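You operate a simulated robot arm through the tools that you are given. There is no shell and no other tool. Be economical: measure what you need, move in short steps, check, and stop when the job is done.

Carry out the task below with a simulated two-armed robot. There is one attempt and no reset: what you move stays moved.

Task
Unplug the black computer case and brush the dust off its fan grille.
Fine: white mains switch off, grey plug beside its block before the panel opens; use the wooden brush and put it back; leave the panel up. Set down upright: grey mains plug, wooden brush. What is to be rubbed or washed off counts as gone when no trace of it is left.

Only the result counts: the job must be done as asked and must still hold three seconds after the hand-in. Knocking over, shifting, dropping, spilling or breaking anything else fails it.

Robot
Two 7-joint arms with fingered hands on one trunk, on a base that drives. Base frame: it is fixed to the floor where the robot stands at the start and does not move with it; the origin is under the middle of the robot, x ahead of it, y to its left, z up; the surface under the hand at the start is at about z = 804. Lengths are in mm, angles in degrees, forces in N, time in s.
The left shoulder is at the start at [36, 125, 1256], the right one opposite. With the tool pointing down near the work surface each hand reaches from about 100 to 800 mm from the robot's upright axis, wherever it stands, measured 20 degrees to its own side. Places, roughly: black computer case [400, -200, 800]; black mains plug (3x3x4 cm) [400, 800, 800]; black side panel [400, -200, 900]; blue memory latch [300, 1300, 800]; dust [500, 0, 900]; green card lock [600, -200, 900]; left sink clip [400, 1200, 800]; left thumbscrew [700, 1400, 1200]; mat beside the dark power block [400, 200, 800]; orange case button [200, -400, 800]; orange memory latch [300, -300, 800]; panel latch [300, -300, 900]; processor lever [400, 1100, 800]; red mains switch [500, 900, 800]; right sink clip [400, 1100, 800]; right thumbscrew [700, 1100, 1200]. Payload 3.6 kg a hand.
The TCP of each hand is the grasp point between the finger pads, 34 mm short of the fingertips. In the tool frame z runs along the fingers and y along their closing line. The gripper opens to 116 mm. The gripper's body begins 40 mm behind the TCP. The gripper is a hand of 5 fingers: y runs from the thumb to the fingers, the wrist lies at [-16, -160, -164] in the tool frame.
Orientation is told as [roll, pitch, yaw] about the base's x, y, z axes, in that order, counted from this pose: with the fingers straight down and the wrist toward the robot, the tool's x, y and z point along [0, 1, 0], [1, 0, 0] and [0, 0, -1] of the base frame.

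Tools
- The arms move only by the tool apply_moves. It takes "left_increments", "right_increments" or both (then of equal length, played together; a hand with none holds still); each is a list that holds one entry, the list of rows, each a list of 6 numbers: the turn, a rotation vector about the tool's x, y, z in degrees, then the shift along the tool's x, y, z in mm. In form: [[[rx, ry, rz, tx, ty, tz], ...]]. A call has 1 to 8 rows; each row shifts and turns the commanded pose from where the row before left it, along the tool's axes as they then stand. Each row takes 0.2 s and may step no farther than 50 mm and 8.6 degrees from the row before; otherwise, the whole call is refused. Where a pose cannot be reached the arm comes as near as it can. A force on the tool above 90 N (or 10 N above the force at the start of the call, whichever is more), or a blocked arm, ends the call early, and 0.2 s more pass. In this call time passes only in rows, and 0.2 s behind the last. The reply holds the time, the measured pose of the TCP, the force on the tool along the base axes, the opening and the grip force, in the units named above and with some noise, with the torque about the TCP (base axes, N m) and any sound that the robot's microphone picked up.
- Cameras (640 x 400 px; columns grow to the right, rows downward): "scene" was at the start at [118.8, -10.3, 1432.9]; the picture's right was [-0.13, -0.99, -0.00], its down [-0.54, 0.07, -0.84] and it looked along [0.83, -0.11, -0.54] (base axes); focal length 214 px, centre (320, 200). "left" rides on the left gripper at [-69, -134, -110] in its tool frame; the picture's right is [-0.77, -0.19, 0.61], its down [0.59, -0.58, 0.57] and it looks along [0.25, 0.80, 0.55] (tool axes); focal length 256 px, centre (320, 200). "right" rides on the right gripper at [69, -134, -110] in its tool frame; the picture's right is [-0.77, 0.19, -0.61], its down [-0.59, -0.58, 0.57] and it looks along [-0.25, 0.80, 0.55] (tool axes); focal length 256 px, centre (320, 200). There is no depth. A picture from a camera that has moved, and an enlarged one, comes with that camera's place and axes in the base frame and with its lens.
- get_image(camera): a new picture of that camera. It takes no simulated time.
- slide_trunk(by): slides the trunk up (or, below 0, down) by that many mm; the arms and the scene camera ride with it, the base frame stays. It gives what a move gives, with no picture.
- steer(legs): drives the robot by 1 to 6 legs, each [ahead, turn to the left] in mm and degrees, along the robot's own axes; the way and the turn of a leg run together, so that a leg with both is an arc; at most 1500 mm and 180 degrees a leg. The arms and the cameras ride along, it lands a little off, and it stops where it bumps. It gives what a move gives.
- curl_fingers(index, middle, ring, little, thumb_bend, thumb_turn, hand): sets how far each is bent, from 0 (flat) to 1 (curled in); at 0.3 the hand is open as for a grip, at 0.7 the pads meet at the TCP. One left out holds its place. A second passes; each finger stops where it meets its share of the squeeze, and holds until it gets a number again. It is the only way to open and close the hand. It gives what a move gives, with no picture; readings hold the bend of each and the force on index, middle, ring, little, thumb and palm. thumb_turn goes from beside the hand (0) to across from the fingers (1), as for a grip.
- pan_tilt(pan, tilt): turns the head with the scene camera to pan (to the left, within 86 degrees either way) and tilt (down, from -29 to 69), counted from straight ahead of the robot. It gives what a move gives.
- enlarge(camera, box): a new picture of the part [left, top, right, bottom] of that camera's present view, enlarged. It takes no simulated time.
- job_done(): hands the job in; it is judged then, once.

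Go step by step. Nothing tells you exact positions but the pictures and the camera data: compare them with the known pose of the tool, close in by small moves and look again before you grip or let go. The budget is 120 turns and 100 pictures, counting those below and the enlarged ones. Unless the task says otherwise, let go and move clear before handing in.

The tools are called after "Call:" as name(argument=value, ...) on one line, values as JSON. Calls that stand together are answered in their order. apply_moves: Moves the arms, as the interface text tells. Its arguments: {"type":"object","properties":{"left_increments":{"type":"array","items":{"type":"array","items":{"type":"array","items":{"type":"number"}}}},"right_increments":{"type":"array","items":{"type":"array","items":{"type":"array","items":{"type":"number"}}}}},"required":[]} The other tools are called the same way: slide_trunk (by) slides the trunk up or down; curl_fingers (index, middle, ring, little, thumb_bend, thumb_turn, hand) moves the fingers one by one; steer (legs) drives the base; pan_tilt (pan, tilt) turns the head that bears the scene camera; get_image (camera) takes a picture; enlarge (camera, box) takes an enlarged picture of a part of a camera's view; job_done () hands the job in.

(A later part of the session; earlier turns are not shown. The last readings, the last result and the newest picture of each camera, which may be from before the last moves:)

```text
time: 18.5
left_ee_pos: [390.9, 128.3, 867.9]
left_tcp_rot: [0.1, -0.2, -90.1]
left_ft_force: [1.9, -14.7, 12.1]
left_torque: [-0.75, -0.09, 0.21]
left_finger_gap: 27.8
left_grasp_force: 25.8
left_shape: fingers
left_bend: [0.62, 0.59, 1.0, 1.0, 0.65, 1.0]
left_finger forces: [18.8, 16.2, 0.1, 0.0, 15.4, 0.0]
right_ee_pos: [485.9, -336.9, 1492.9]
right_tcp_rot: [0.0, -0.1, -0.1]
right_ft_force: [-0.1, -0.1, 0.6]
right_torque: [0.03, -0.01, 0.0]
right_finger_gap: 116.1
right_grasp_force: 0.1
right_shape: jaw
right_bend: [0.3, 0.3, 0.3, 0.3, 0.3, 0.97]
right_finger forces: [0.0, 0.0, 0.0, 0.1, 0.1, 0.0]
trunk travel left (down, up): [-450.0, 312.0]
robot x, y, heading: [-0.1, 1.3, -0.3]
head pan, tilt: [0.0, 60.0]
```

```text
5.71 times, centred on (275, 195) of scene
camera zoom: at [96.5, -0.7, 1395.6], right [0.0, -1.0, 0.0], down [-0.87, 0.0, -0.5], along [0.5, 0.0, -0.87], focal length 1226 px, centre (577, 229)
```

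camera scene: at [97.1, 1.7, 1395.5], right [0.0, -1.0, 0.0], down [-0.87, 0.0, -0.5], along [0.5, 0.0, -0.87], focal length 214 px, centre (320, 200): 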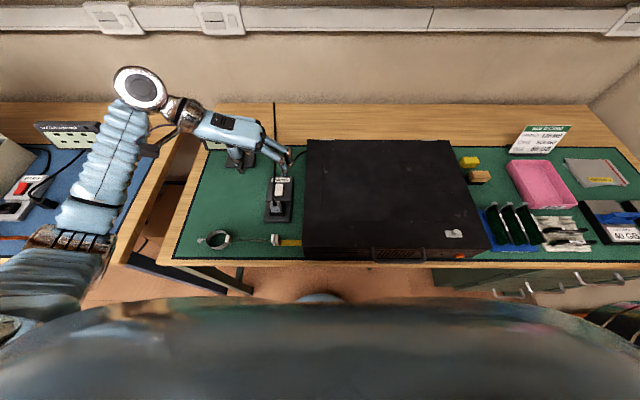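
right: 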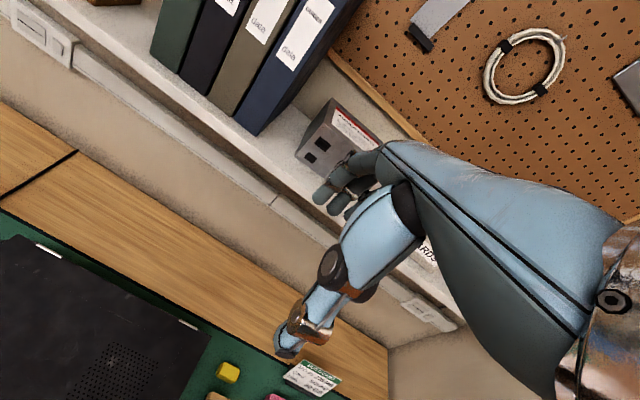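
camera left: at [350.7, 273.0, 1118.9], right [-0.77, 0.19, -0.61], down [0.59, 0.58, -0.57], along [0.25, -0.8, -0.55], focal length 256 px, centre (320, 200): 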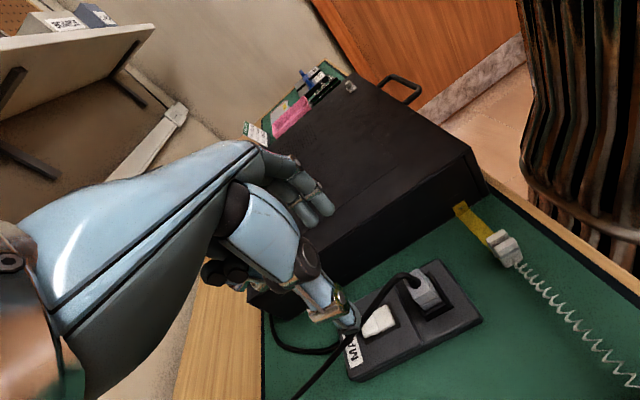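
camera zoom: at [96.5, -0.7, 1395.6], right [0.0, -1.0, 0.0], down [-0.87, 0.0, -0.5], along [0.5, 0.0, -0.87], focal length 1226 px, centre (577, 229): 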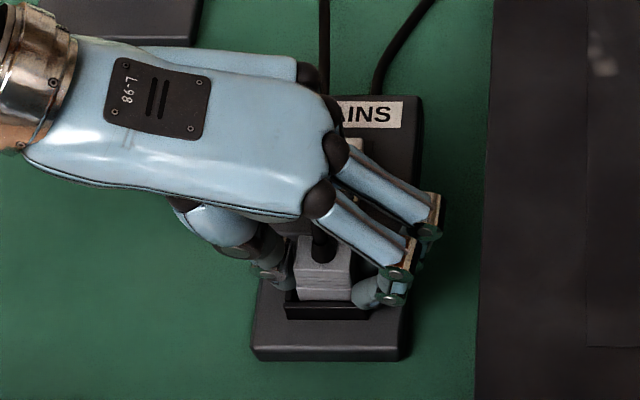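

The grip holds the plug at about 26 N. I pull straight up in small steps.

Call:
apply_moves(left_increments=[[[0, 0, 0, 0, 0, -6], [0, 0, 0, 0, 0, -6], [0, 0, 0, 0, 0, -8], [0, 0, 0, 0, 0, -10], [0, 0, 0, 0, 0, -15], [0, 0, 0, 0, 0, -20]]])

Call:
get_image(camera="left")

Call:
enlarge(camera="scene", box=[220, 140, 310, 230])

```text
time: 19.9
left_ee_pos: [390.3, 130.8, 931.5]
left_tcp_rot: [-0.1, 0.0, -90.0]
left_ft_force: [-0.7, -0.5, -0.4]
left_torque: [-0.02, 0.01, 0.01]
left_finger_gap: 25.0
left_grasp_force: 18.0
left_shape: fingers
left_bend: [0.65, 0.62, 1.0, 1.0, 0.64, 1.0]
left_finger forces: [8.6, 9.1, 0.0, 0.0, 17.5, 0.0]
right_ee_pos: [485.3, -336.0, 1493.2]
right_tcp_rot: [0.0, 0.1, -0.1]
right_ft_force: [-0.3, 0.2, -0.2]
right_torque: [0.0, 0.04, 0.03]
right_finger_gap: 115.7
right_grasp_force: 0.0
right_shape: jaw
right_bend: [0.3, 0.3, 0.3, 0.3, 0.3, 0.97]
right_finger forces: [0.0, 0.1, 0.0, 0.1, 0.0, 0.1]
trunk travel left (down, up): [-450.0, 312.0]
robot x, y, heading: [3.3, -2.4, 0.0]
head pan, tilt: [0.0, 60.0]
```

```text
65 pictures are left
camera left: at [320.4, 265.1, 1042.4], right [-0.77, 0.19, -0.61], down [0.59, 0.58, -0.57], along [0.25, -0.8, -0.55], focal length 256 px, centre (320, 200)
```

left: 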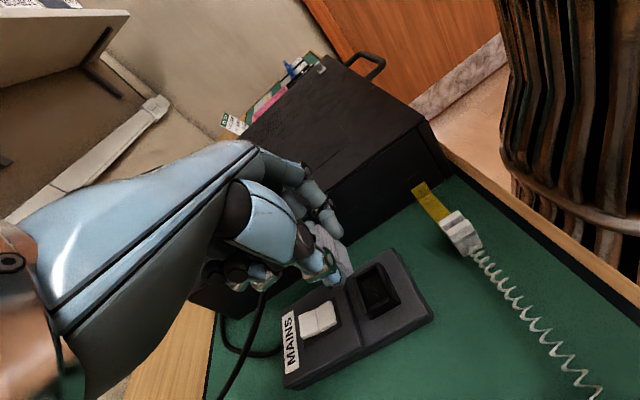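

```text
4.44 times, centred on (265, 185) of scene
camera zoom: at [97.0, 1.5, 1395.5], right [0.0, -1.0, 0.0], down [-0.87, 0.0, -0.5], along [0.5, 0.0, -0.87], focal length 953 px, centre (564, 267)
```

zoom: 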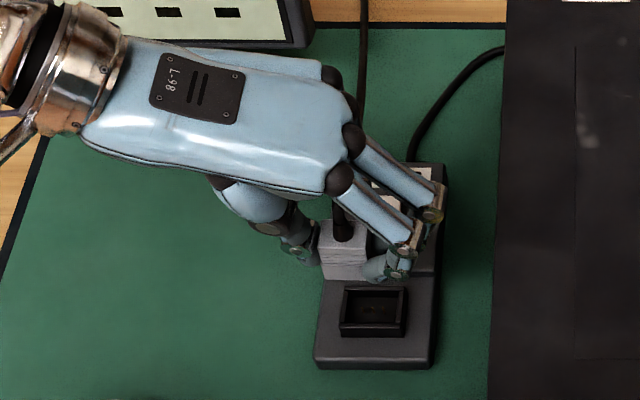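

The plug is out. I carry it left to the mat at about (390,216) and lower it toward the surface.

Call:
apply_moves(left_increments=[[[0, 0, 0, 0, -30, 0], [0, 0, 0, 0, -30, 0], [0, 0, 0, 0, -25, 0], [0, 0, 0, 0, 0, 25], [0, 0, 0, 0, 0, 25]]])

Call:
get_image(camera="left")

Call:
enlarge(camera="scene", box=[190, 150, 300, 250])

```text
time: 21.1
left_ee_pos: [391.4, 216.4, 880.9]
left_tcp_rot: [0.1, -0.1, -90.0]
left_ft_force: [0.2, 0.0, -0.4]
left_torque: [-0.01, -0.01, -0.01]
left_finger_gap: 25.3
left_grasp_force: 18.4
left_shape: fingers
left_bend: [0.65, 0.62, 1.0, 1.0, 0.64, 1.0]
left_finger forces: [8.7, 9.2, 0.0, 0.0, 17.4, 0.0]
right_ee_pos: [486.0, -334.3, 1492.6]
right_tcp_rot: [-0.1, 0.0, -0.1]
right_ft_force: [0.4, 0.7, 0.5]
right_torque: [-0.01, -0.01, 0.0]
right_finger_gap: 116.1
right_grasp_force: 0.0
right_shape: jaw
right_bend: [0.3, 0.3, 0.3, 0.3, 0.3, 0.97]
right_finger forces: [0.0, 0.0, 0.1, 0.1, 0.0, 0.0]
trunk travel left (down, up): [-450.0, 312.0]
robot x, y, heading: [0.3, -2.9, 0.0]
head pan, tilt: [0.0, 60.0]
```

```text
63 pictures are left
camera left: at [320.7, 350.4, 991.9], right [-0.77, 0.19, -0.61], down [0.59, 0.58, -0.57], along [0.25, -0.8, -0.55], focal length 256 px, centre (320, 200)
```

left: 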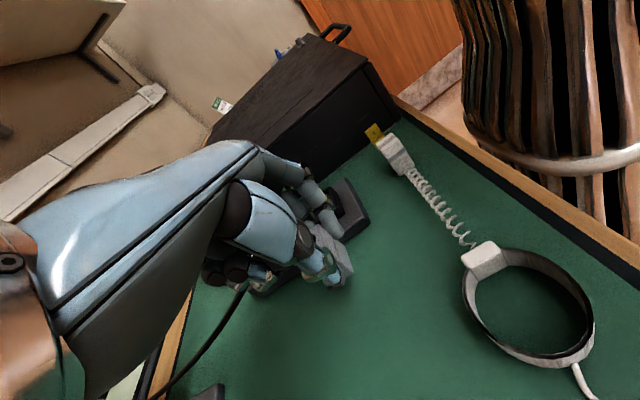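

```text
4.00 times, centred on (245, 200) of scene
camera zoom: at [97.2, 1.9, 1395.5], right [0.0, -1.0, 0.0], down [-0.87, 0.0, -0.5], along [0.5, 0.0, -0.87], focal length 858 px, centre (620, 200)
```

zoom: 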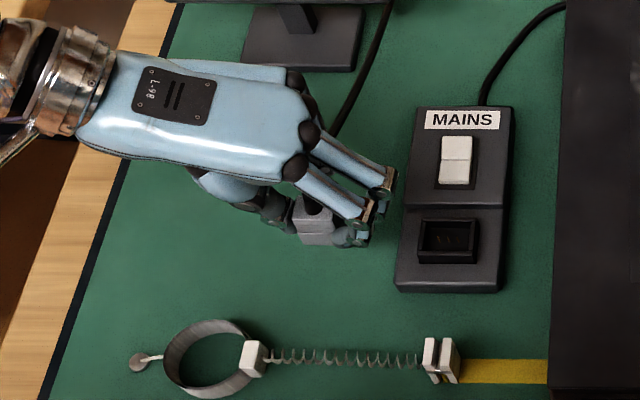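

Clear mat below. I lower in small steps until it touches.

Call:
apply_moves(left_increments=[[[0, 0, 0, 0, 0, 8], [0, 0, 0, 0, 0, 5], [0, 0, 0, 0, 0, 4], [0, 0, 0, 0, 0, 3]]])

Call:
enlarge(camera="left", box=[260, 180, 400, 320])

```text
time: 22.1
left_ee_pos: [390.9, 215.0, 861.1]
left_tcp_rot: [0.0, 0.0, -90.0]
left_ft_force: [-0.1, 0.1, -0.5]
left_torque: [-0.02, 0.0, 0.0]
left_finger_gap: 25.0
left_grasp_force: 17.2
left_shape: fingers
left_bend: [0.65, 0.62, 1.0, 1.0, 0.64, 1.0]
left_finger forces: [8.7, 9.2, 0.1, 0.0, 17.4, 0.0]
right_ee_pos: [485.2, -335.9, 1492.3]
right_tcp_rot: [0.1, 0.0, -0.1]
right_ft_force: [0.3, -1.0, -0.2]
right_torque: [-0.02, -0.01, 0.04]
right_finger_gap: 115.8
right_grasp_force: 0.0
right_shape: jaw
right_bend: [0.3, 0.3, 0.3, 0.3, 0.3, 0.97]
right_finger forces: [0.0, 0.0, 0.0, 0.1, 0.1, 0.0]
trunk travel left (down, up): [-450.0, 312.0]
robot x, y, heading: [1.5, -0.5, 0.1]
head pan, tilt: [0.0, 60.0]
```

```text
2.86 times, centred on (330, 250) of left
camera zoom: at [320.4, 349.8, 972.0], right [-0.77, 0.19, -0.61], down [0.59, 0.58, -0.57], along [0.25, -0.8, -0.55], focal length 731 px, centre (291, 57)
```

zoom: 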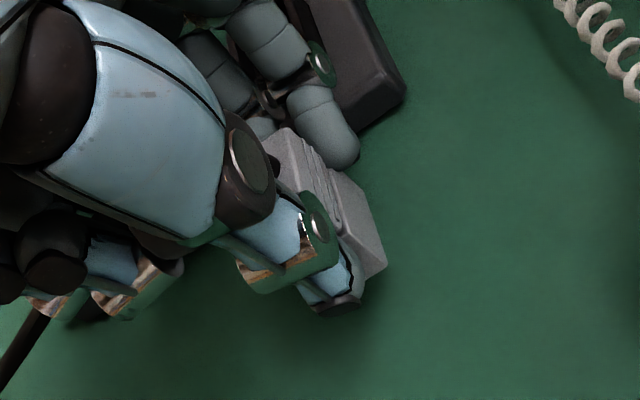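

Call:
apply_moves(left_increments=[[[0, 0, 0, 0, 0, 2], [0, 0, 0, 0, 0, 2], [0, 0, 0, 0, 0, 2], [0, 0, 0, 0, 0, 2]]])

```text
time: 23.1
left_ee_pos: [390.5, 217.2, 853.2]
left_tcp_rot: [-0.1, 0.1, -90.0]
left_ft_force: [-0.2, 0.4, -0.6]
left_torque: [-0.02, 0.03, 0.01]
left_finger_gap: 25.0
left_grasp_force: 17.6
left_shape: fingers
left_bend: [0.65, 0.62, 1.0, 1.0, 0.64, 1.0]
left_finger forces: [8.6, 9.2, 0.0, 0.0, 17.5, 0.1]
right_ee_pos: [486.4, -336.1, 1493.4]
right_tcp_rot: [0.1, 0.0, -0.1]
right_ft_force: [-0.1, 0.1, 0.1]
right_torque: [-0.05, 0.01, -0.01]
right_finger_gap: 116.2
right_grasp_force: 0.1
right_shape: jaw
right_bend: [0.3, 0.3, 0.3, 0.3, 0.3, 0.97]
right_finger forces: [0.1, 0.0, 0.0, 0.1, 0.1, 0.0]
trunk travel left (down, up): [-450.0, 312.0]
robot x, y, heading: [2.0, 3.6, 0.3]
head pan, tilt: [0.0, 60.0]
```

Call:
apply_moves(left_increments=[[[0, 0, 0, 0, 0, 2], [0, 0, 0, 0, 0, 2], [0, 0, 0, 0, 0, 2]]])

Call:
enlarge(camera="left", box=[260, 180, 400, 320])

```text
time: 23.9
left_ee_pos: [390.9, 214.2, 847.2]
left_tcp_rot: [0.0, -0.1, -90.0]
left_ft_force: [-0.2, 1.0, 1.7]
left_torque: [-0.02, -0.02, -0.04]
left_finger_gap: 25.3
left_grasp_force: 17.2
left_shape: fingers
left_bend: [0.65, 0.62, 1.0, 1.0, 0.64, 1.0]
left_finger forces: [8.7, 9.2, 0.1, 0.1, 17.6, 0.1]
right_ee_pos: [485.8, -335.4, 1493.6]
right_tcp_rot: [-0.1, -0.1, -0.1]
right_ft_force: [0.7, 0.3, -0.3]
right_torque: [0.01, -0.02, 0.0]
right_finger_gap: 116.0
right_grasp_force: 0.0
right_shape: jaw
right_bend: [0.3, 0.3, 0.3, 0.3, 0.3, 0.97]
right_finger forces: [0.1, 0.1, 0.0, 0.0, 0.0, 0.0]
trunk travel left (down, up): [-450.0, 312.0]
robot x, y, heading: [4.3, 1.1, 0.3]
head pan, tilt: [0.0, 60.0]
```

```text
2.86 times, centred on (330, 250) of left
camera zoom: at [320.8, 349.9, 958.1], right [-0.77, 0.19, -0.61], down [0.59, 0.58, -0.57], along [0.25, -0.8, -0.55], focal length 731 px, centre (291, 57)
```

zoom: 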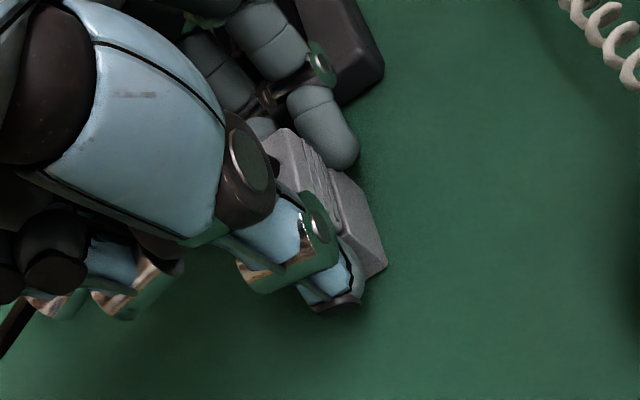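

Call:
apply_moves(left_increments=[[[0, 0, 0, 0, 0, 1.5], [0, 0, 0, 0, 0, 1]]])

```text
time: 24.5
left_ee_pos: [391.8, 214.9, 845.9]
left_tcp_rot: [0.2, -0.1, -90.0]
left_ft_force: [-1.0, 0.5, 9.5]
left_torque: [-0.11, 0.04, -0.02]
left_finger_gap: 25.0
left_grasp_force: 20.0
left_shape: fingers
left_bend: [0.66, 0.62, 1.0, 1.0, 0.64, 1.0]
left_finger forces: [9.5, 9.6, 0.0, 0.0, 19.7, 0.0]
right_ee_pos: [484.7, -334.0, 1492.5]
right_tcp_rot: [0.0, -0.1, -0.1]
right_ft_force: [-0.3, -0.6, 0.1]
right_torque: [0.0, 0.0, 0.0]
right_finger_gap: 115.8
right_grasp_force: 0.0
right_shape: jaw
right_bend: [0.3, 0.3, 0.3, 0.3, 0.3, 0.97]
right_finger forces: [0.0, 0.0, 0.0, 0.1, 0.0, 0.0]
trunk travel left (down, up): [-450.0, 312.0]
robot x, y, heading: [2.5, -1.3, 0.0]
head pan, tilt: [0.0, 60.0]
```

It stands on the mat (9.5 N). I release gently and rise.

Call:
curl_fingers(hand="left", index=0.52, middle=0.52, thumb_bend=0.5)

Call:
enlarge(camera="left", box=[260, 180, 400, 320])

```text
time: 25.5
left_ee_pos: [390.9, 215.6, 844.5]
left_tcp_rot: [0.1, -0.1, -90.1]
left_ft_force: [-0.1, 4.8, 2.9]
left_torque: [-0.01, 0.01, -0.04]
left_finger_gap: 55.8
left_grasp_force: 2.3
left_shape: fingers
left_bend: [0.52, 0.55, 1.0, 1.0, 0.5, 1.0]
left_finger forces: [0.0, 5.1, 0.1, 0.0, 0.0, 0.1]
right_ee_pos: [486.1, -333.8, 1493.2]
right_tcp_rot: [0.0, 0.1, -0.2]
right_ft_force: [0.2, 0.3, 0.1]
right_torque: [0.02, -0.01, 0.02]
right_finger_gap: 116.0
right_grasp_force: 0.1
right_shape: jaw
right_bend: [0.3, 0.3, 0.3, 0.3, 0.3, 0.97]
right_finger forces: [0.0, 0.0, 0.1, 0.0, 0.0, 0.1]
trunk travel left (down, up): [-450.0, 312.0]
robot x, y, heading: [-1.5, -4.5, -0.2]
head pan, tilt: [0.0, 60.0]
```

```text
2.86 times, centred on (330, 250) of left
camera zoom: at [320.6, 350.5, 955.7], right [-0.77, 0.19, -0.61], down [0.59, 0.58, -0.57], along [0.25, -0.8, -0.55], focal length 731 px, centre (291, 57)
```

zoom: 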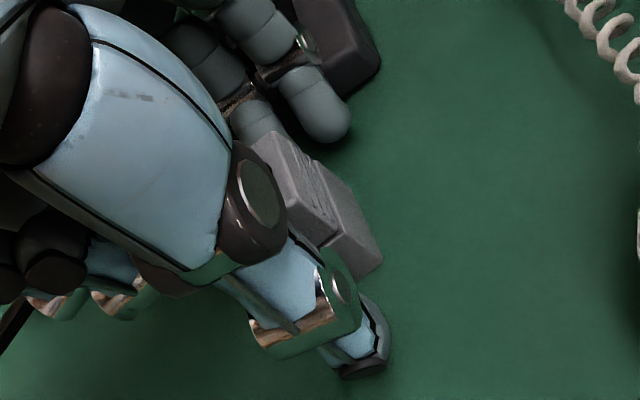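

The middle finger is brushing the block; I ease it back a bit before rising.

Call:
curl_fingers(hand="left", middle=0.57, index=0.55)

Call:
apply_moves(left_increments=[[[0, 0, 0, 0, 0, -8], [0, 0, 0, 0, 0, -15], [0, 0, 0, 0, 0, -30], [0, 0, 0, 0, 0, -40], [0, 0, 0, 0, 0, -45], [0, 0, 0, 0, 0, -45]]])

Call:
enlarge(camera="scene", box=[190, 150, 310, 270])

Call:
get_image(camera="left")

```text
time: 26.5
left_ee_pos: [390.6, 215.3, 845.3]
left_tcp_rot: [0.1, 0.0, -89.9]
left_ft_force: [-0.2, -1.3, 1.4]
left_torque: [-0.03, 0.0, -0.03]
left_finger_gap: 52.5
left_grasp_force: 0.5
left_shape: fingers
left_bend: [0.55, 0.56, 1.0, 1.0, 0.5, 1.0]
left_finger forces: [0.0, 1.0, 0.1, 0.0, 0.0, 0.1]
right_ee_pos: [486.4, -335.6, 1492.6]
right_tcp_rot: [0.0, 0.0, -0.1]
right_ft_force: [-0.3, -0.7, 0.0]
right_torque: [0.01, 0.01, -0.04]
right_finger_gap: 115.7
right_grasp_force: 0.0
right_shape: jaw
right_bend: [0.3, 0.3, 0.3, 0.3, 0.3, 0.97]
right_finger forces: [0.1, 0.0, 0.1, 0.1, 0.1, 0.0]
trunk travel left (down, up): [-450.0, 312.0]
robot x, y, heading: [4.7, -0.5, -0.1]
head pan, tilt: [0.0, 60.0]
```

```text
time: 27.9
left_ee_pos: [391.3, 217.8, 1027.9]
left_tcp_rot: [-0.1, 0.0, -90.0]
left_ft_force: [0.0, -0.6, 0.8]
left_torque: [0.04, 0.01, 0.01]
left_finger_gap: 52.0
left_grasp_force: 0.0
left_shape: fingers
left_bend: [0.55, 0.56, 1.0, 1.0, 0.5, 1.0]
left_finger forces: [0.0, 0.1, 0.1, 0.0, 0.0, 0.0]
right_ee_pos: [485.4, -336.5, 1492.7]
right_tcp_rot: [0.0, 0.0, -0.1]
right_ft_force: [0.1, 0.2, -0.4]
right_torque: [-0.03, 0.01, -0.01]
right_finger_gap: 115.7
right_grasp_force: 0.1
right_shape: jaw
right_bend: [0.3, 0.3, 0.3, 0.3, 0.3, 0.97]
right_finger forces: [0.0, 0.0, 0.0, 0.1, 0.1, 0.0]
trunk travel left (down, up): [-450.0, 312.0]
robot x, y, heading: [-0.5, -2.4, -0.4]
head pan, tilt: [0.0, 60.0]
```

```text
3.33 times, centred on (250, 210) of scene
camera zoom: at [97.0, 1.5, 1395.5], right [0.0, -1.0, 0.0], down [-0.87, 0.0, -0.5], along [0.5, 0.0, -0.87], focal length 715 px, centre (553, 167)
```

zoom: 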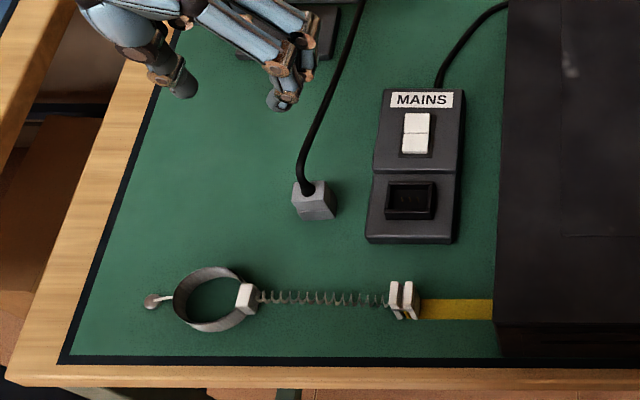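

```text
57 pictures are left
camera left: at [320.8, 350.7, 1139.0], right [-0.77, 0.19, -0.61], down [0.59, 0.58, -0.57], along [0.25, -0.8, -0.55], focal length 256 px, centre (320, 200)
```

left: 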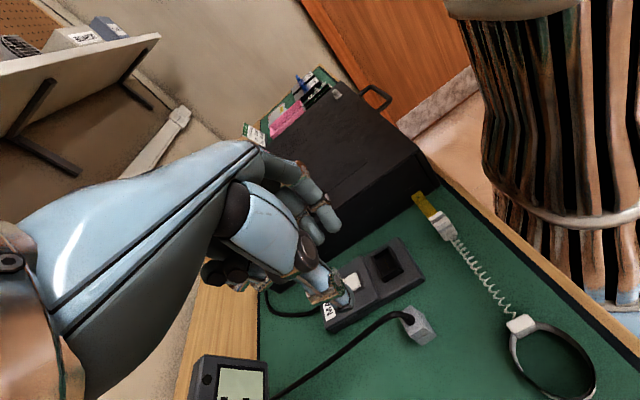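

Plug stands upright beside the block. Now I study the latch and handle on the case.

Call:
enlarge(camera="scene", box=[430, 220, 490, 265])

Call:
enlarge(camera="scene", box=[300, 220, 500, 280])

Call:
apply_moves(right_increments=[[[0, 0, 0, 0, -20, 48], [0, 0, 0, 0, -20, 48], [0, 0, 0, 0, -20, 48], [0, 0, 0, 0, -20, 48], [0, 0, 0, 0, -20, 48], [0, 0, 0, 0, -20, 48], [0, 0, 0, 0, -20, 48], [0, 0, 0, 0, -20, 48]]])

Call:
get_image(camera="right")

```text
8.89 times, centred on (460, 242) of scene
camera zoom: at [97.0, 1.5, 1395.5], right [0.0, -1.0, 0.0], down [-0.87, 0.0, -0.5], along [0.5, 0.0, -0.87], focal length 1906 px, centre (-924, -178)
```

zoom: 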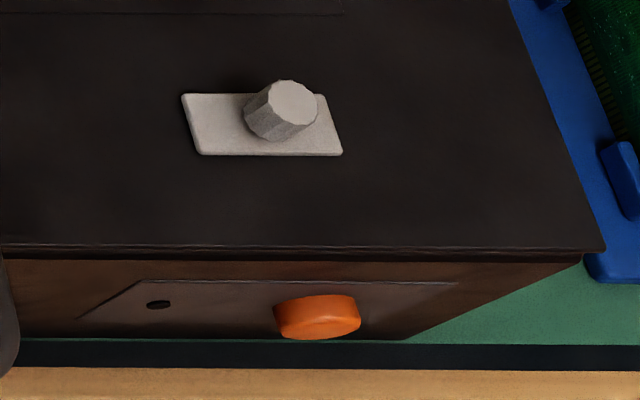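

```text
3.20 times, centred on (400, 250) of scene
camera zoom: at [97.0, 1.5, 1395.5], right [0.0, -1.0, 0.0], down [-0.87, 0.0, -0.5], along [0.5, 0.0, -0.87], focal length 686 px, centre (64, 40)
```

zoom: 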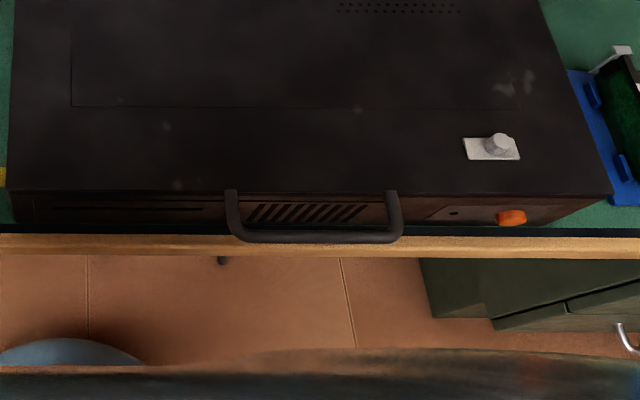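

```text
refused: row 1 steps farther than a row can; nothing moved
```

```text
54 pictures are left
camera right: at [353.4, -267.5, 1602.4], right [0.19, -0.77, 0.61], down [-0.58, -0.59, -0.57], along [0.8, -0.25, -0.55], focal length 256 px, centre (320, 200)
```

right: 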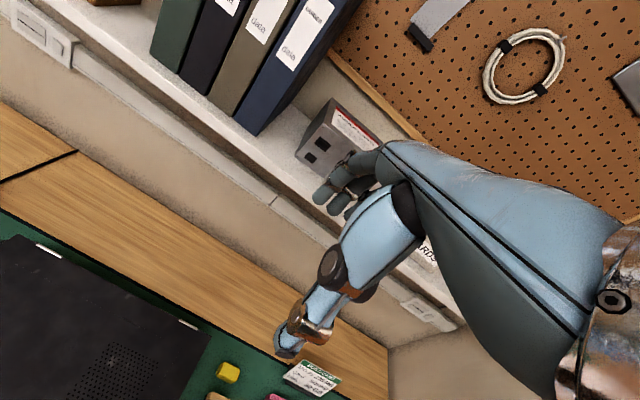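

The latch is a small plate with a round knob; the handle sits on the panel's front edge at about y −126…−247. I bring the right hand down toward the latch.

Call:
apply_moves(right_increments=[[[0, 0, 0, 0, -20, 45], [0, 0, 0, 0, -20, 45], [0, 0, 0, 0, -20, 45], [0, 0, 0, 0, -20, 45], [0, 0, 0, 0, -20, 45], [0, 0, 0, 0, -20, 45], [0, 0, 0, 0, -20, 45], [0, 0, 0, 0, -20, 45]]])

Call:
curl_fingers(hand="right", index=0.45, middle=0.45, ring=1, little=1, thumb_bend=0.45, thumb_turn=1)

Call:
get_image(camera="right")

Call:
get_image(camera="scene")

```text
time: 29.7
left_ee_pos: [390.4, 217.1, 1028.7]
left_tcp_rot: [0.0, 0.0, -90.1]
left_ft_force: [0.3, 0.3, 0.4]
left_torque: [0.01, -0.03, 0.01]
left_finger_gap: 52.1
left_grasp_force: 0.2
left_shape: fingers
left_bend: [0.55, 0.56, 1.0, 1.0, 0.5, 1.0]
left_finger forces: [0.0, 0.0, 0.1, 0.0, 0.0, 0.1]
right_ee_pos: [356.2, -351.9, 1173.1]
right_tcp_rot: [0.2, 0.1, 0.1]
right_ft_force: [0.5, 0.1, 0.3]
right_torque: [-0.01, 0.0, -0.01]
right_finger_gap: 116.0
right_grasp_force: 0.1
right_shape: jaw
right_bend: [0.3, 0.3, 0.3, 0.3, 0.3, 0.97]
right_finger forces: [0.0, 0.0, 0.1, 0.0, 0.0, 0.0]
right hand out of reach, approached as far as the arm can: row 7, 8
trunk travel left (down, up): [-450.0, 312.0]
robot x, y, heading: [-2.2, 0.5, 0.1]
head pan, tilt: [0.0, 60.0]
```

```text
time: 30.7
left_ee_pos: [390.7, 217.6, 1028.0]
left_tcp_rot: [0.0, 0.0, -90.1]
left_ft_force: [-0.5, 0.9, -0.6]
left_torque: [-0.01, 0.05, -0.01]
left_finger_gap: 51.8
left_grasp_force: 0.2
left_shape: fingers
left_bend: [0.55, 0.56, 1.0, 1.0, 0.5, 1.0]
left_finger forces: [0.0, 0.0, 0.0, 0.0, 0.1, 0.0]
right_ee_pos: [357.4, -351.2, 1173.4]
right_tcp_rot: [0.1, 0.1, 0.2]
right_ft_force: [-0.3, 0.3, 0.0]
right_torque: [0.01, 0.02, 0.02]
right_finger_gap: 74.5
right_grasp_force: 0.1
right_shape: fingers
right_bend: [0.45, 0.45, 1.0, 1.0, 0.45, 0.99]
right_finger forces: [0.1, 0.0, 0.0, 0.1, 0.0, 0.0]
trunk travel left (down, up): [-450.0, 312.0]
robot x, y, heading: [-1.2, 0.7, 0.1]
head pan, tilt: [0.0, 60.0]
```

```text
53 pictures are left
camera right: at [225.2, -283.5, 1283.2], right [0.19, -0.77, 0.61], down [-0.58, -0.59, -0.57], along [0.79, -0.24, -0.56], focal length 256 px, centre (320, 200)
```

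right: 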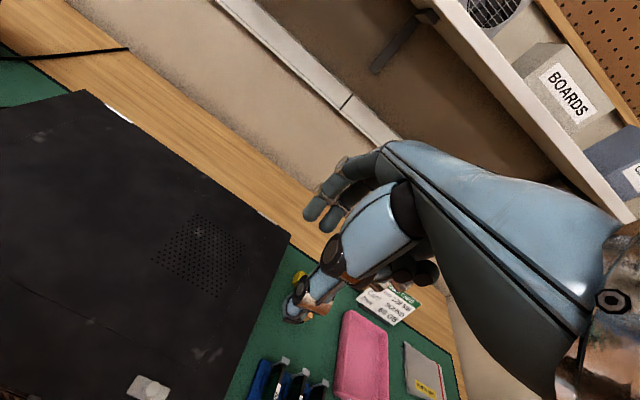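

```text
52 pictures are left
camera scene: at [97.0, 1.8, 1395.5], right [0.0, -1.0, 0.0], down [-0.87, 0.0, -0.5], along [0.5, 0.0, -0.87], focal length 214 px, centre (320, 200)
```

scene: 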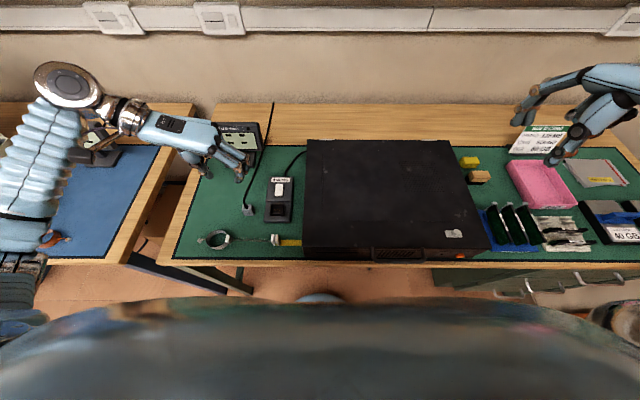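

I yaw the right hand +90 so its wrist lies to the right, then head for the latch.

Call:
apply_moves(right_increments=[[[0, 0, -8.4, 0, 0, 0], [0, 0, -8.4, 0, 0, 0], [0, 0, -8.4, 0, 0, 0], [0, 0, -8.4, 0, 0, 0], [0, 0, -8.4, 0, 0, 0], [0, 0, -8.4, 0, 0, 0], [0, 0, -8.4, 0, 0, 0], [0, 0, -8.4, 0, 0, 0]]])

Call:
apply_moves(right_increments=[[[0, 0, -8.4, 0, 0, 0], [0, 0, -8.4, 0, 0, 0], [0, 0, -6, 0, 0, 20], [0, 0, 0, 30, 10, 30], [0, 0, 0, 30, 10, 30], [0, 0, 0, 5, 0, 40], [0, 0, 0, 0, 0, 40]]])

Call:
get_image(camera="right")

```text
time: 32.5
left_ee_pos: [390.9, 216.8, 1028.5]
left_tcp_rot: [-0.1, 0.0, -90.0]
left_ft_force: [0.1, -0.4, 0.4]
left_torque: [0.01, -0.02, -0.01]
left_finger_gap: 51.9
left_grasp_force: 0.0
left_shape: fingers
left_bend: [0.55, 0.56, 1.0, 1.0, 0.5, 1.0]
left_finger forces: [0.0, 0.0, 0.1, 0.0, 0.0, 0.0]
right_ee_pos: [348.5, -241.1, 1197.3]
right_tcp_rot: [0.7, -0.8, 32.6]
right_ft_force: [-0.1, -1.6, -1.0]
right_torque: [0.03, -0.01, -0.04]
right_finger_gap: 74.4
right_grasp_force: 0.0
right_shape: fingers
right_bend: [0.45, 0.45, 1.0, 1.0, 0.45, 0.99]
right_finger forces: [0.1, 0.0, 0.0, 0.0, 0.1, 0.0]
right hand out of reach, approached as far as the arm can: row 2, 3, 4, 5, 6, 7, 8
trunk travel left (down, up): [-450.0, 312.0]
robot x, y, heading: [2.0, 3.9, -0.2]
head pan, tilt: [0.0, 60.0]
```

```text
time: 34.1
left_ee_pos: [392.3, 218.0, 1027.6]
left_tcp_rot: [0.0, -0.1, -90.0]
left_ft_force: [0.2, -0.1, -0.3]
left_torque: [0.02, 0.0, -0.01]
left_finger_gap: 52.1
left_grasp_force: 0.1
left_shape: fingers
left_bend: [0.55, 0.56, 1.0, 1.0, 0.5, 1.0]
left_finger forces: [0.0, 0.0, 0.1, 0.0, 0.0, 0.1]
right_ee_pos: [352.1, -219.4, 1164.6]
right_tcp_rot: [0.9, 0.0, 34.9]
right_ft_force: [0.2, -0.4, 0.1]
right_torque: [0.01, 0.01, -0.03]
right_finger_gap: 74.2
right_grasp_force: 0.0
right_shape: fingers
right_bend: [0.45, 0.45, 1.0, 1.0, 0.45, 0.99]
right_finger forces: [0.1, 0.1, 0.0, 0.0, 0.1, 0.0]
right hand out of reach, approached as far as the arm can: row 1, 2, 3, 4, 5, 6, 7
trunk travel left (down, up): [-450.0, 312.0]
robot x, y, heading: [1.8, 1.4, 0.0]
head pan, tilt: [0.0, 60.0]
```

```text
51 pictures are left
camera right: at [205.9, -242.3, 1274.9], right [0.6, -0.53, 0.6], down [-0.14, -0.81, -0.58], along [0.79, 0.26, -0.56], focal length 256 px, centre (320, 200)
```

right: 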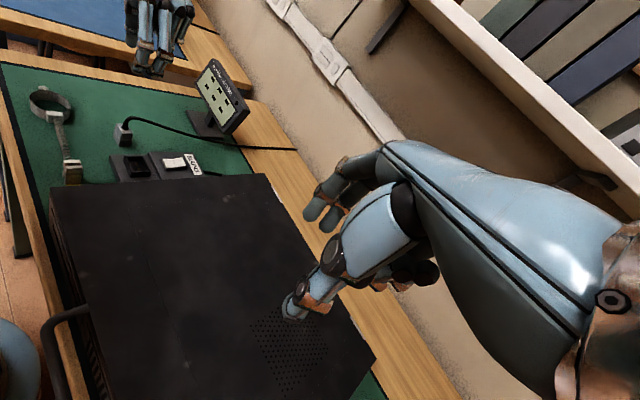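

The right hand cannot take that yaw from here, so I'll reposition the base in front of the case's middle, slightly farther back.

Call:
steer(legs=[[-80, 0], [0, -90], [190, 0], [0, 90]])

Call:
apply_moves(right_increments=[[[0, 0, 0, -28, 35, 0], [0, 0, 0, -28, 35, 0], [0, 0, 0, -28, 35, 0], [0, 0, 0, -25, 35, 0], [0, 0, 0, 0, 36, 0]]])

Call:
get_image(camera="scene")

```text
time: 44.0
left_ee_pos: [310.2, 33.3, 1027.6]
left_tcp_rot: [0.0, 0.0, -89.2]
left_ft_force: [-0.1, 0.3, 0.0]
left_torque: [-0.03, 0.0, 0.04]
left_finger_gap: 51.9
left_grasp_force: 0.1
left_shape: fingers
left_bend: [0.55, 0.56, 1.0, 1.0, 0.5, 1.0]
left_finger forces: [0.0, 0.1, 0.1, 0.0, 0.1, 0.0]
right_ee_pos: [277.6, -405.5, 1164.3]
right_tcp_rot: [1.1, 0.0, 35.6]
right_ft_force: [0.3, 0.2, -0.3]
right_torque: [0.02, 0.0, 0.0]
right_finger_gap: 74.2
right_grasp_force: 0.0
right_shape: fingers
right_bend: [0.45, 0.45, 1.0, 1.0, 0.45, 0.99]
right_finger forces: [0.0, 0.0, 0.0, 0.1, 0.1, 0.0]
trunk travel left (down, up): [-450.0, 312.0]
robot x, y, heading: [-74.6, -189.4, 0.8]
head pan, tilt: [0.0, 60.0]
```

```text
time: 45.1
left_ee_pos: [310.7, 31.7, 1027.8]
left_tcp_rot: [0.1, 0.0, -89.2]
left_ft_force: [-0.4, -0.2, 0.6]
left_torque: [0.0, -0.01, 0.03]
left_finger_gap: 52.1
left_grasp_force: 0.0
left_shape: fingers
left_bend: [0.55, 0.56, 1.0, 1.0, 0.5, 1.0]
left_finger forces: [0.1, 0.0, 0.0, 0.1, 0.0, 0.0]
right_ee_pos: [388.2, -399.4, 1168.2]
right_tcp_rot: [1.0, 0.0, 35.6]
right_ft_force: [0.3, 0.1, -0.2]
right_torque: [-0.01, -0.04, -0.02]
right_finger_gap: 74.1
right_grasp_force: 0.1
right_shape: fingers
right_bend: [0.45, 0.45, 1.0, 1.0, 0.45, 0.99]
right_finger forces: [0.1, 0.0, 0.0, 0.0, 0.0, 0.1]
right hand out of reach, approached as far as the arm can: row 2, 3, 4
trunk travel left (down, up): [-450.0, 312.0]
robot x, y, heading: [-76.3, -190.0, 0.6]
head pan, tilt: [0.0, 60.0]
```

```text
50 pictures are left
camera scene: at [19.1, -186.4, 1395.5], right [0.01, -1.0, 0.0], down [-0.87, -0.01, -0.5], along [0.5, 0.01, -0.87], focal length 214 px, centre (320, 200)
```

scene: 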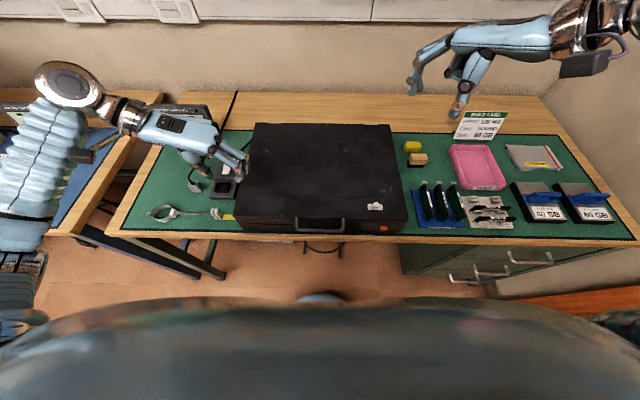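

The arm is free again. I lower it, move it toward the centre line and rotate further.

Call:
apply_moves(right_increments=[[[0, 0, 0, 0, 0, 45], [0, 0, 0, 20, 14, 40], [0, 0, 0, 20, 14, 35], [0, 0, 0, 17, 13, 0], [0, 0, -8.4, 0, 0, 0], [0, 0, -8.4, 0, 0, 0], [0, 0, -8.4, 0, 0, 0], [0, 0, -8.4, 0, 0, 0]]])

Call:
apply_moves(right_increments=[[[0, 0, -8.4, 0, 0, 0], [0, 0, -8.4, 0, 0, 0], [0, 0, -4, 0, 0, 0]]])

Call:
get_image(camera="right")

```text
time: 47.0
left_ee_pos: [311.7, 27.4, 1027.2]
left_tcp_rot: [0.0, 0.2, -89.5]
left_ft_force: [0.3, -1.1, 0.9]
left_torque: [0.05, -0.03, 0.02]
left_finger_gap: 51.8
left_grasp_force: 0.1
left_shape: fingers
left_bend: [0.55, 0.56, 1.0, 1.0, 0.5, 1.0]
left_finger forces: [0.0, 0.1, 0.0, 0.1, 0.0, 0.0]
right_ee_pos: [387.2, -332.2, 1048.0]
right_tcp_rot: [0.9, -0.7, 68.9]
right_ft_force: [-0.3, -1.3, -0.6]
right_torque: [0.08, -0.02, -0.02]
right_finger_gap: 73.7
right_grasp_force: 0.1
right_shape: fingers
right_bend: [0.45, 0.45, 1.0, 1.0, 0.45, 0.99]
right_finger forces: [0.0, 0.1, 0.0, 0.0, 0.1, 0.0]
right hand out of reach, approached as far as the arm can: row 6, 7
trunk travel left (down, up): [-450.0, 312.0]
robot x, y, heading: [-76.6, -189.2, 0.6]
head pan, tilt: [0.0, 60.0]
```

```text
time: 47.8
left_ee_pos: [310.5, 33.7, 1027.2]
left_tcp_rot: [0.1, 0.1, -89.2]
left_ft_force: [0.2, -0.4, -0.4]
left_torque: [-0.02, 0.02, 0.01]
left_finger_gap: 52.1
left_grasp_force: 0.1
left_shape: fingers
left_bend: [0.55, 0.56, 1.0, 1.0, 0.5, 1.0]
left_finger forces: [0.1, 0.0, 0.0, 0.0, 0.0, 0.0]
right_ee_pos: [388.3, -328.6, 1049.0]
right_tcp_rot: [0.6, -0.8, 90.2]
right_ft_force: [-0.3, -0.2, 0.0]
right_torque: [0.0, 0.0, 0.04]
right_finger_gap: 73.9
right_grasp_force: 0.0
right_shape: fingers
right_bend: [0.45, 0.45, 1.0, 1.0, 0.45, 0.99]
right_finger forces: [0.0, 0.1, 0.0, 0.0, 0.0, 0.0]
trunk travel left (down, up): [-450.0, 312.0]
robot x, y, heading: [-73.7, -188.5, 0.8]
head pan, tilt: [0.0, 60.0]
```

```text
49 pictures are left
camera right: at [321.7, -464.4, 1157.8], right [0.77, 0.18, 0.61], down [0.59, -0.57, -0.58], along [0.24, 0.8, -0.55], focal length 256 px, centre (320, 200)
```

right: 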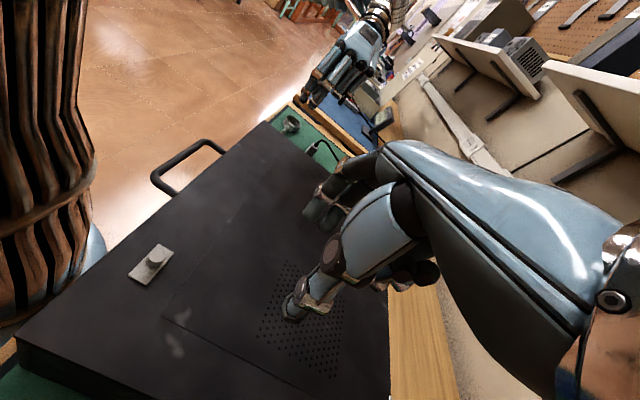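

Call:
enlarge(camera="right", box=[110, 220, 200, 300])

```text
5.00 times, centred on (155, 260) of right
camera zoom: at [321.7, -464.4, 1157.8], right [0.77, 0.18, 0.61], down [0.59, -0.57, -0.58], along [0.24, 0.8, -0.55], focal length 1280 px, centre (1145, -100)
```

zoom: 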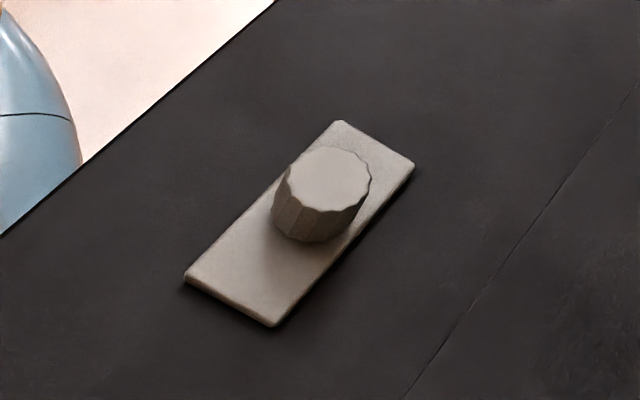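

The knob sits on the plate at about (292,−333), top z≈905. I move the open pinch above it.

Call:
apply_moves(right_increments=[[[0, 0, 0, 32, -1, 15], [0, 0, 0, 32, -1, 25], [0, 0, 0, 32, -2, 30], [0, 0, 0, 0, 0, 20]]])

Call:
get_image(camera="right")

Call:
enlarge(camera="scene", box=[320, 170, 440, 250])

```text
time: 48.8
left_ee_pos: [310.9, 32.9, 1027.1]
left_tcp_rot: [-0.1, -0.1, -89.2]
left_ft_force: [0.1, -1.1, 0.3]
left_torque: [-0.01, 0.03, 0.0]
left_finger_gap: 52.0
left_grasp_force: 0.1
left_shape: fingers
left_bend: [0.55, 0.56, 1.0, 1.0, 0.5, 1.0]
left_finger forces: [0.0, 0.1, 0.1, 0.1, 0.0, 0.0]
right_ee_pos: [290.0, -331.1, 959.6]
right_tcp_rot: [0.6, -0.8, 90.1]
right_ft_force: [-0.1, -0.7, 0.6]
right_torque: [-0.01, 0.02, 0.01]
right_finger_gap: 73.8
right_grasp_force: 0.0
right_shape: fingers
right_bend: [0.45, 0.45, 1.0, 1.0, 0.45, 0.99]
right_finger forces: [0.0, 0.1, 0.0, 0.0, 0.0, 0.1]
trunk travel left (down, up): [-450.0, 312.0]
robot x, y, heading: [-80.5, -190.1, 0.8]
head pan, tilt: [0.0, 60.0]
```

```text
47 pictures are left
camera right: at [224.2, -467.0, 1067.8], right [0.78, 0.18, 0.61], down [0.58, -0.57, -0.58], along [0.24, 0.8, -0.55], focal length 256 px, centre (320, 200)
```

right: 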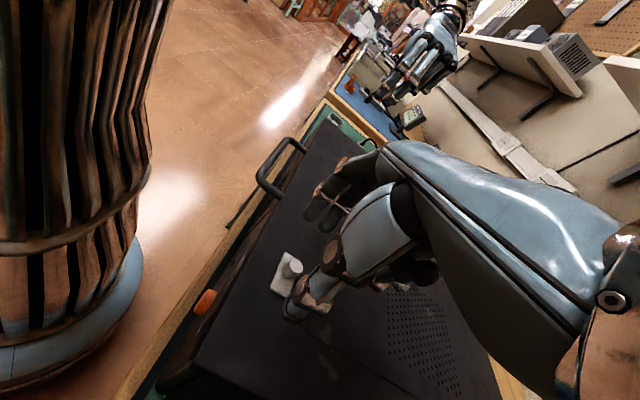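

```text
5.00 times, centred on (380, 210) of scene
camera zoom: at [20.0, -186.6, 1395.4], right [0.01, -1.0, 0.0], down [-0.87, -0.01, -0.5], along [0.5, 0.01, -0.87], focal length 1072 px, centre (20, 150)
```

zoom: 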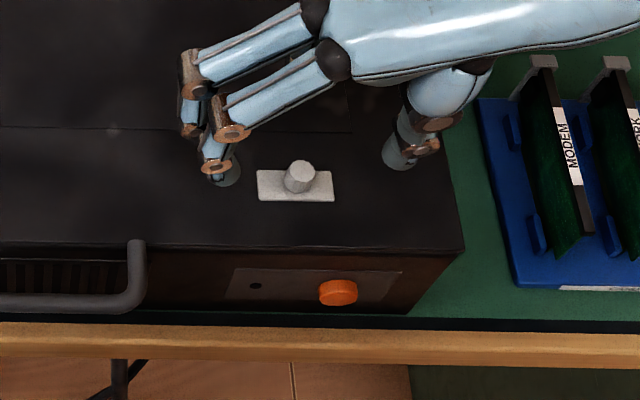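

I'll use only index and thumb: curl the middle finger, shift 11 mm so the index is in line with the knob, and descend to just above the plate.

Call:
curl_fingers(hand="right", middle=1)

Call:
apply_moves(right_increments=[[[0, 0, 0, -11, -2, 0], [0, 0, 0, 0, 0, 15], [0, 0, 0, 0, 0, 10]]])

Call:
enlarge(camera="right", box=[240, 200, 380, 340])

Call:
enlarge(camera="scene", box=[340, 180, 420, 240])

```text
time: 49.8
left_ee_pos: [309.1, 32.4, 1028.3]
left_tcp_rot: [0.0, 0.0, -89.3]
left_ft_force: [-0.1, 0.3, 0.8]
left_torque: [-0.04, -0.01, -0.01]
left_finger_gap: 52.0
left_grasp_force: 0.1
left_shape: fingers
left_bend: [0.55, 0.56, 1.0, 1.0, 0.5, 1.0]
left_finger forces: [0.0, 0.0, 0.0, 0.1, 0.0, 0.1]
right_ee_pos: [290.2, -330.9, 960.3]
right_tcp_rot: [0.6, -0.8, 89.9]
right_ft_force: [-0.8, 0.0, 0.8]
right_torque: [0.0, -0.03, 0.01]
right_finger_gap: 73.9
right_grasp_force: 0.1
right_shape: fingers
right_bend: [0.45, 1.0, 1.0, 1.0, 0.45, 0.99]
right_finger forces: [0.1, 0.0, 0.1, 0.1, 0.0, 0.0]
trunk travel left (down, up): [-450.0, 312.0]
robot x, y, heading: [-76.0, -190.1, 1.0]
head pan, tilt: [0.0, 60.0]
```

```text
time: 50.5
left_ee_pos: [310.4, 31.5, 1027.6]
left_tcp_rot: [0.1, 0.0, -89.2]
left_ft_force: [0.1, 0.1, 0.2]
left_torque: [-0.03, -0.01, -0.02]
left_finger_gap: 52.0
left_grasp_force: 0.0
left_shape: fingers
left_bend: [0.55, 0.56, 1.0, 1.0, 0.5, 1.0]
left_finger forces: [0.0, 0.0, 0.0, 0.0, 0.0, 0.0]
right_ee_pos: [301.6, -332.9, 935.2]
right_tcp_rot: [0.6, -0.7, 90.0]
right_ft_force: [0.2, 0.6, 0.6]
right_torque: [0.01, -0.02, -0.02]
right_finger_gap: 73.9
right_grasp_force: 0.0
right_shape: fingers
right_bend: [0.45, 1.0, 1.0, 1.0, 0.45, 0.99]
right_finger forces: [0.1, 0.0, 0.1, 0.0, 0.0, 0.1]
trunk travel left (down, up): [-450.0, 312.0]
robot x, y, heading: [-75.3, -188.4, 0.9]
head pan, tilt: [0.0, 60.0]
```

```text
2.86 times, centred on (310, 270) of right
camera zoom: at [235.3, -469.3, 1043.4], right [0.78, 0.18, 0.61], down [0.58, -0.57, -0.58], along [0.24, 0.8, -0.55], focal length 731 px, centre (349, 0)
```

zoom: 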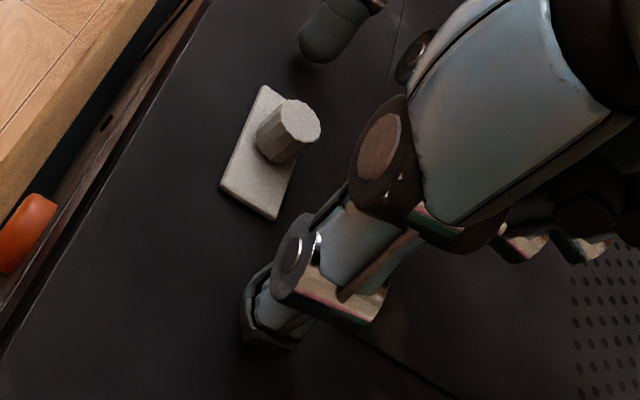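

```text
6.67 times, centred on (380, 210) of scene
camera zoom: at [19.5, -186.7, 1395.5], right [0.01, -1.0, 0.0], down [-0.87, -0.01, -0.5], along [0.5, 0.01, -0.87], focal length 1430 px, centre (-80, 133)
```

zoom: 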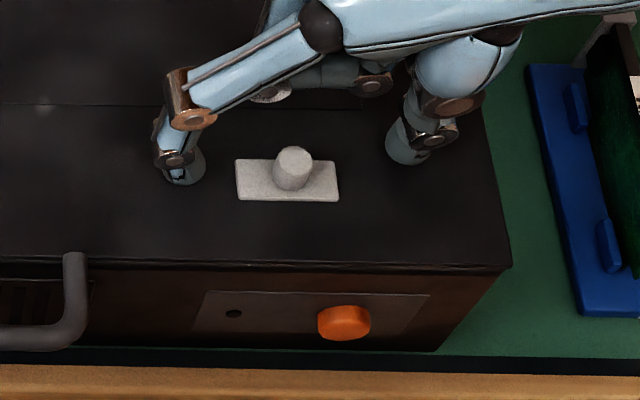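

Index and thumb straddle the knob evenly. I go 5 mm lower and close.

Call:
apply_moves(right_increments=[[[0, 0, 0, 0, 0, 5]]])

Call:
curl_fingers(hand="right", index=0.75, thumb_bend=0.75)

Call:
enlarge(camera="scene", box=[340, 180, 420, 240])

```text
time: 51.0
left_ee_pos: [309.9, 33.3, 1027.3]
left_tcp_rot: [0.1, 0.0, -89.3]
left_ft_force: [-0.7, -0.5, 0.4]
left_torque: [-0.01, -0.04, 0.02]
left_finger_gap: 51.9
left_grasp_force: 0.1
left_shape: fingers
left_bend: [0.55, 0.56, 1.0, 1.0, 0.5, 1.0]
left_finger forces: [0.0, 0.0, 0.1, 0.0, 0.1, 0.0]
right_ee_pos: [300.1, -332.8, 931.6]
right_tcp_rot: [0.4, -0.9, 90.0]
right_ft_force: [-0.1, -1.3, 6.6]
right_torque: [0.24, 0.1, 0.06]
right_finger_gap: 73.7
right_grasp_force: 4.0
right_shape: fingers
right_bend: [0.46, 1.0, 1.0, 1.0, 0.45, 0.99]
right_finger forces: [7.0, 0.0, 0.0, 0.1, 0.1, 0.0]
trunk travel left (down, up): [-450.0, 312.0]
robot x, y, heading: [-78.7, -188.1, 0.6]
head pan, tilt: [0.0, 60.0]
```

```text
time: 52.0
left_ee_pos: [311.2, 31.5, 1027.6]
left_tcp_rot: [0.0, -0.1, -89.2]
left_ft_force: [0.3, 0.6, -0.2]
left_torque: [0.0, -0.02, -0.01]
left_finger_gap: 52.1
left_grasp_force: 0.1
left_shape: fingers
left_bend: [0.55, 0.56, 1.0, 1.0, 0.5, 1.0]
left_finger forces: [0.0, 0.1, 0.0, 0.0, 0.0, 0.1]
right_ee_pos: [301.3, -331.7, 930.3]
right_tcp_rot: [0.6, -0.8, 90.0]
right_ft_force: [3.4, 1.6, 8.4]
right_torque: [0.13, 0.0, -0.16]
right_finger_gap: 23.3
right_grasp_force: 16.7
right_shape: fingers
right_bend: [0.62, 1.0, 1.0, 1.0, 0.67, 1.0]
right_finger forces: [18.2, 0.0, 0.0, 0.0, 14.2, 0.0]
trunk travel left (down, up): [-450.0, 312.0]
robot x, y, heading: [-78.6, -190.2, 1.2]
head pan, tilt: [0.0, 60.0]
```

```text
6.67 times, centred on (380, 210) of scene
camera zoom: at [19.3, -186.4, 1395.5], right [0.01, -1.0, 0.0], down [-0.87, -0.01, -0.5], along [0.5, 0.01, -0.87], focal length 1430 px, centre (-80, 133)
```

zoom: 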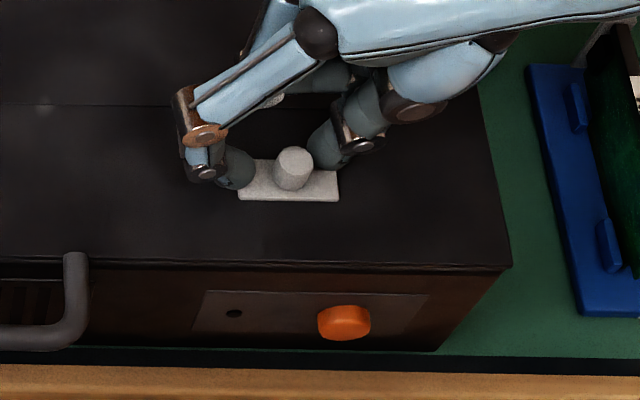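

I have the knob. I relieve the downward load and try sliding it left first, watching the force.

Call:
apply_moves(right_increments=[[[0, 0, 0, 0, 0, -3], [0, 0, 0, 0, 4, 0], [0, 0, 0, 0, 4, 0], [0, 0, 0, 0, 4, 0], [0, 0, 0, 0, 4, 0]]])

Call:
enlarge(camera="scene", box=[340, 180, 420, 240])

```text
time: 53.1
left_ee_pos: [311.1, 33.5, 1027.2]
left_tcp_rot: [-0.1, -0.1, -89.3]
left_ft_force: [-0.3, 0.1, 0.2]
left_torque: [-0.03, 0.01, 0.0]
left_finger_gap: 52.1
left_grasp_force: 0.0
left_shape: fingers
left_bend: [0.55, 0.56, 1.0, 1.0, 0.5, 1.0]
left_finger forces: [0.0, 0.1, 0.0, 0.0, 0.0, 0.1]
right_ee_pos: [301.9, -315.2, 931.9]
right_tcp_rot: [0.5, -0.8, 90.0]
right_ft_force: [4.4, 1.2, -5.5]
right_torque: [0.07, -0.17, -0.17]
right_finger_gap: 23.4
right_grasp_force: 13.6
right_shape: fingers
right_bend: [0.62, 1.0, 1.0, 1.0, 0.67, 1.0]
right_finger forces: [14.8, 0.1, 0.0, 0.0, 12.8, 0.1]
trunk travel left (down, up): [-450.0, 312.0]
robot x, y, heading: [-80.8, -187.4, 0.7]
head pan, tilt: [0.0, 60.0]
```

```text
6.67 times, centred on (380, 210) of scene
camera zoom: at [20.3, -186.4, 1395.4], right [0.01, -1.0, 0.0], down [-0.87, -0.01, -0.5], along [0.5, 0.01, -0.87], focal length 1430 px, centre (-80, 133)
```

zoom: 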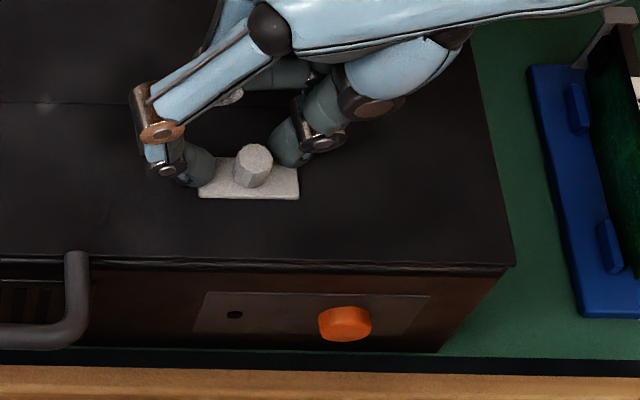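

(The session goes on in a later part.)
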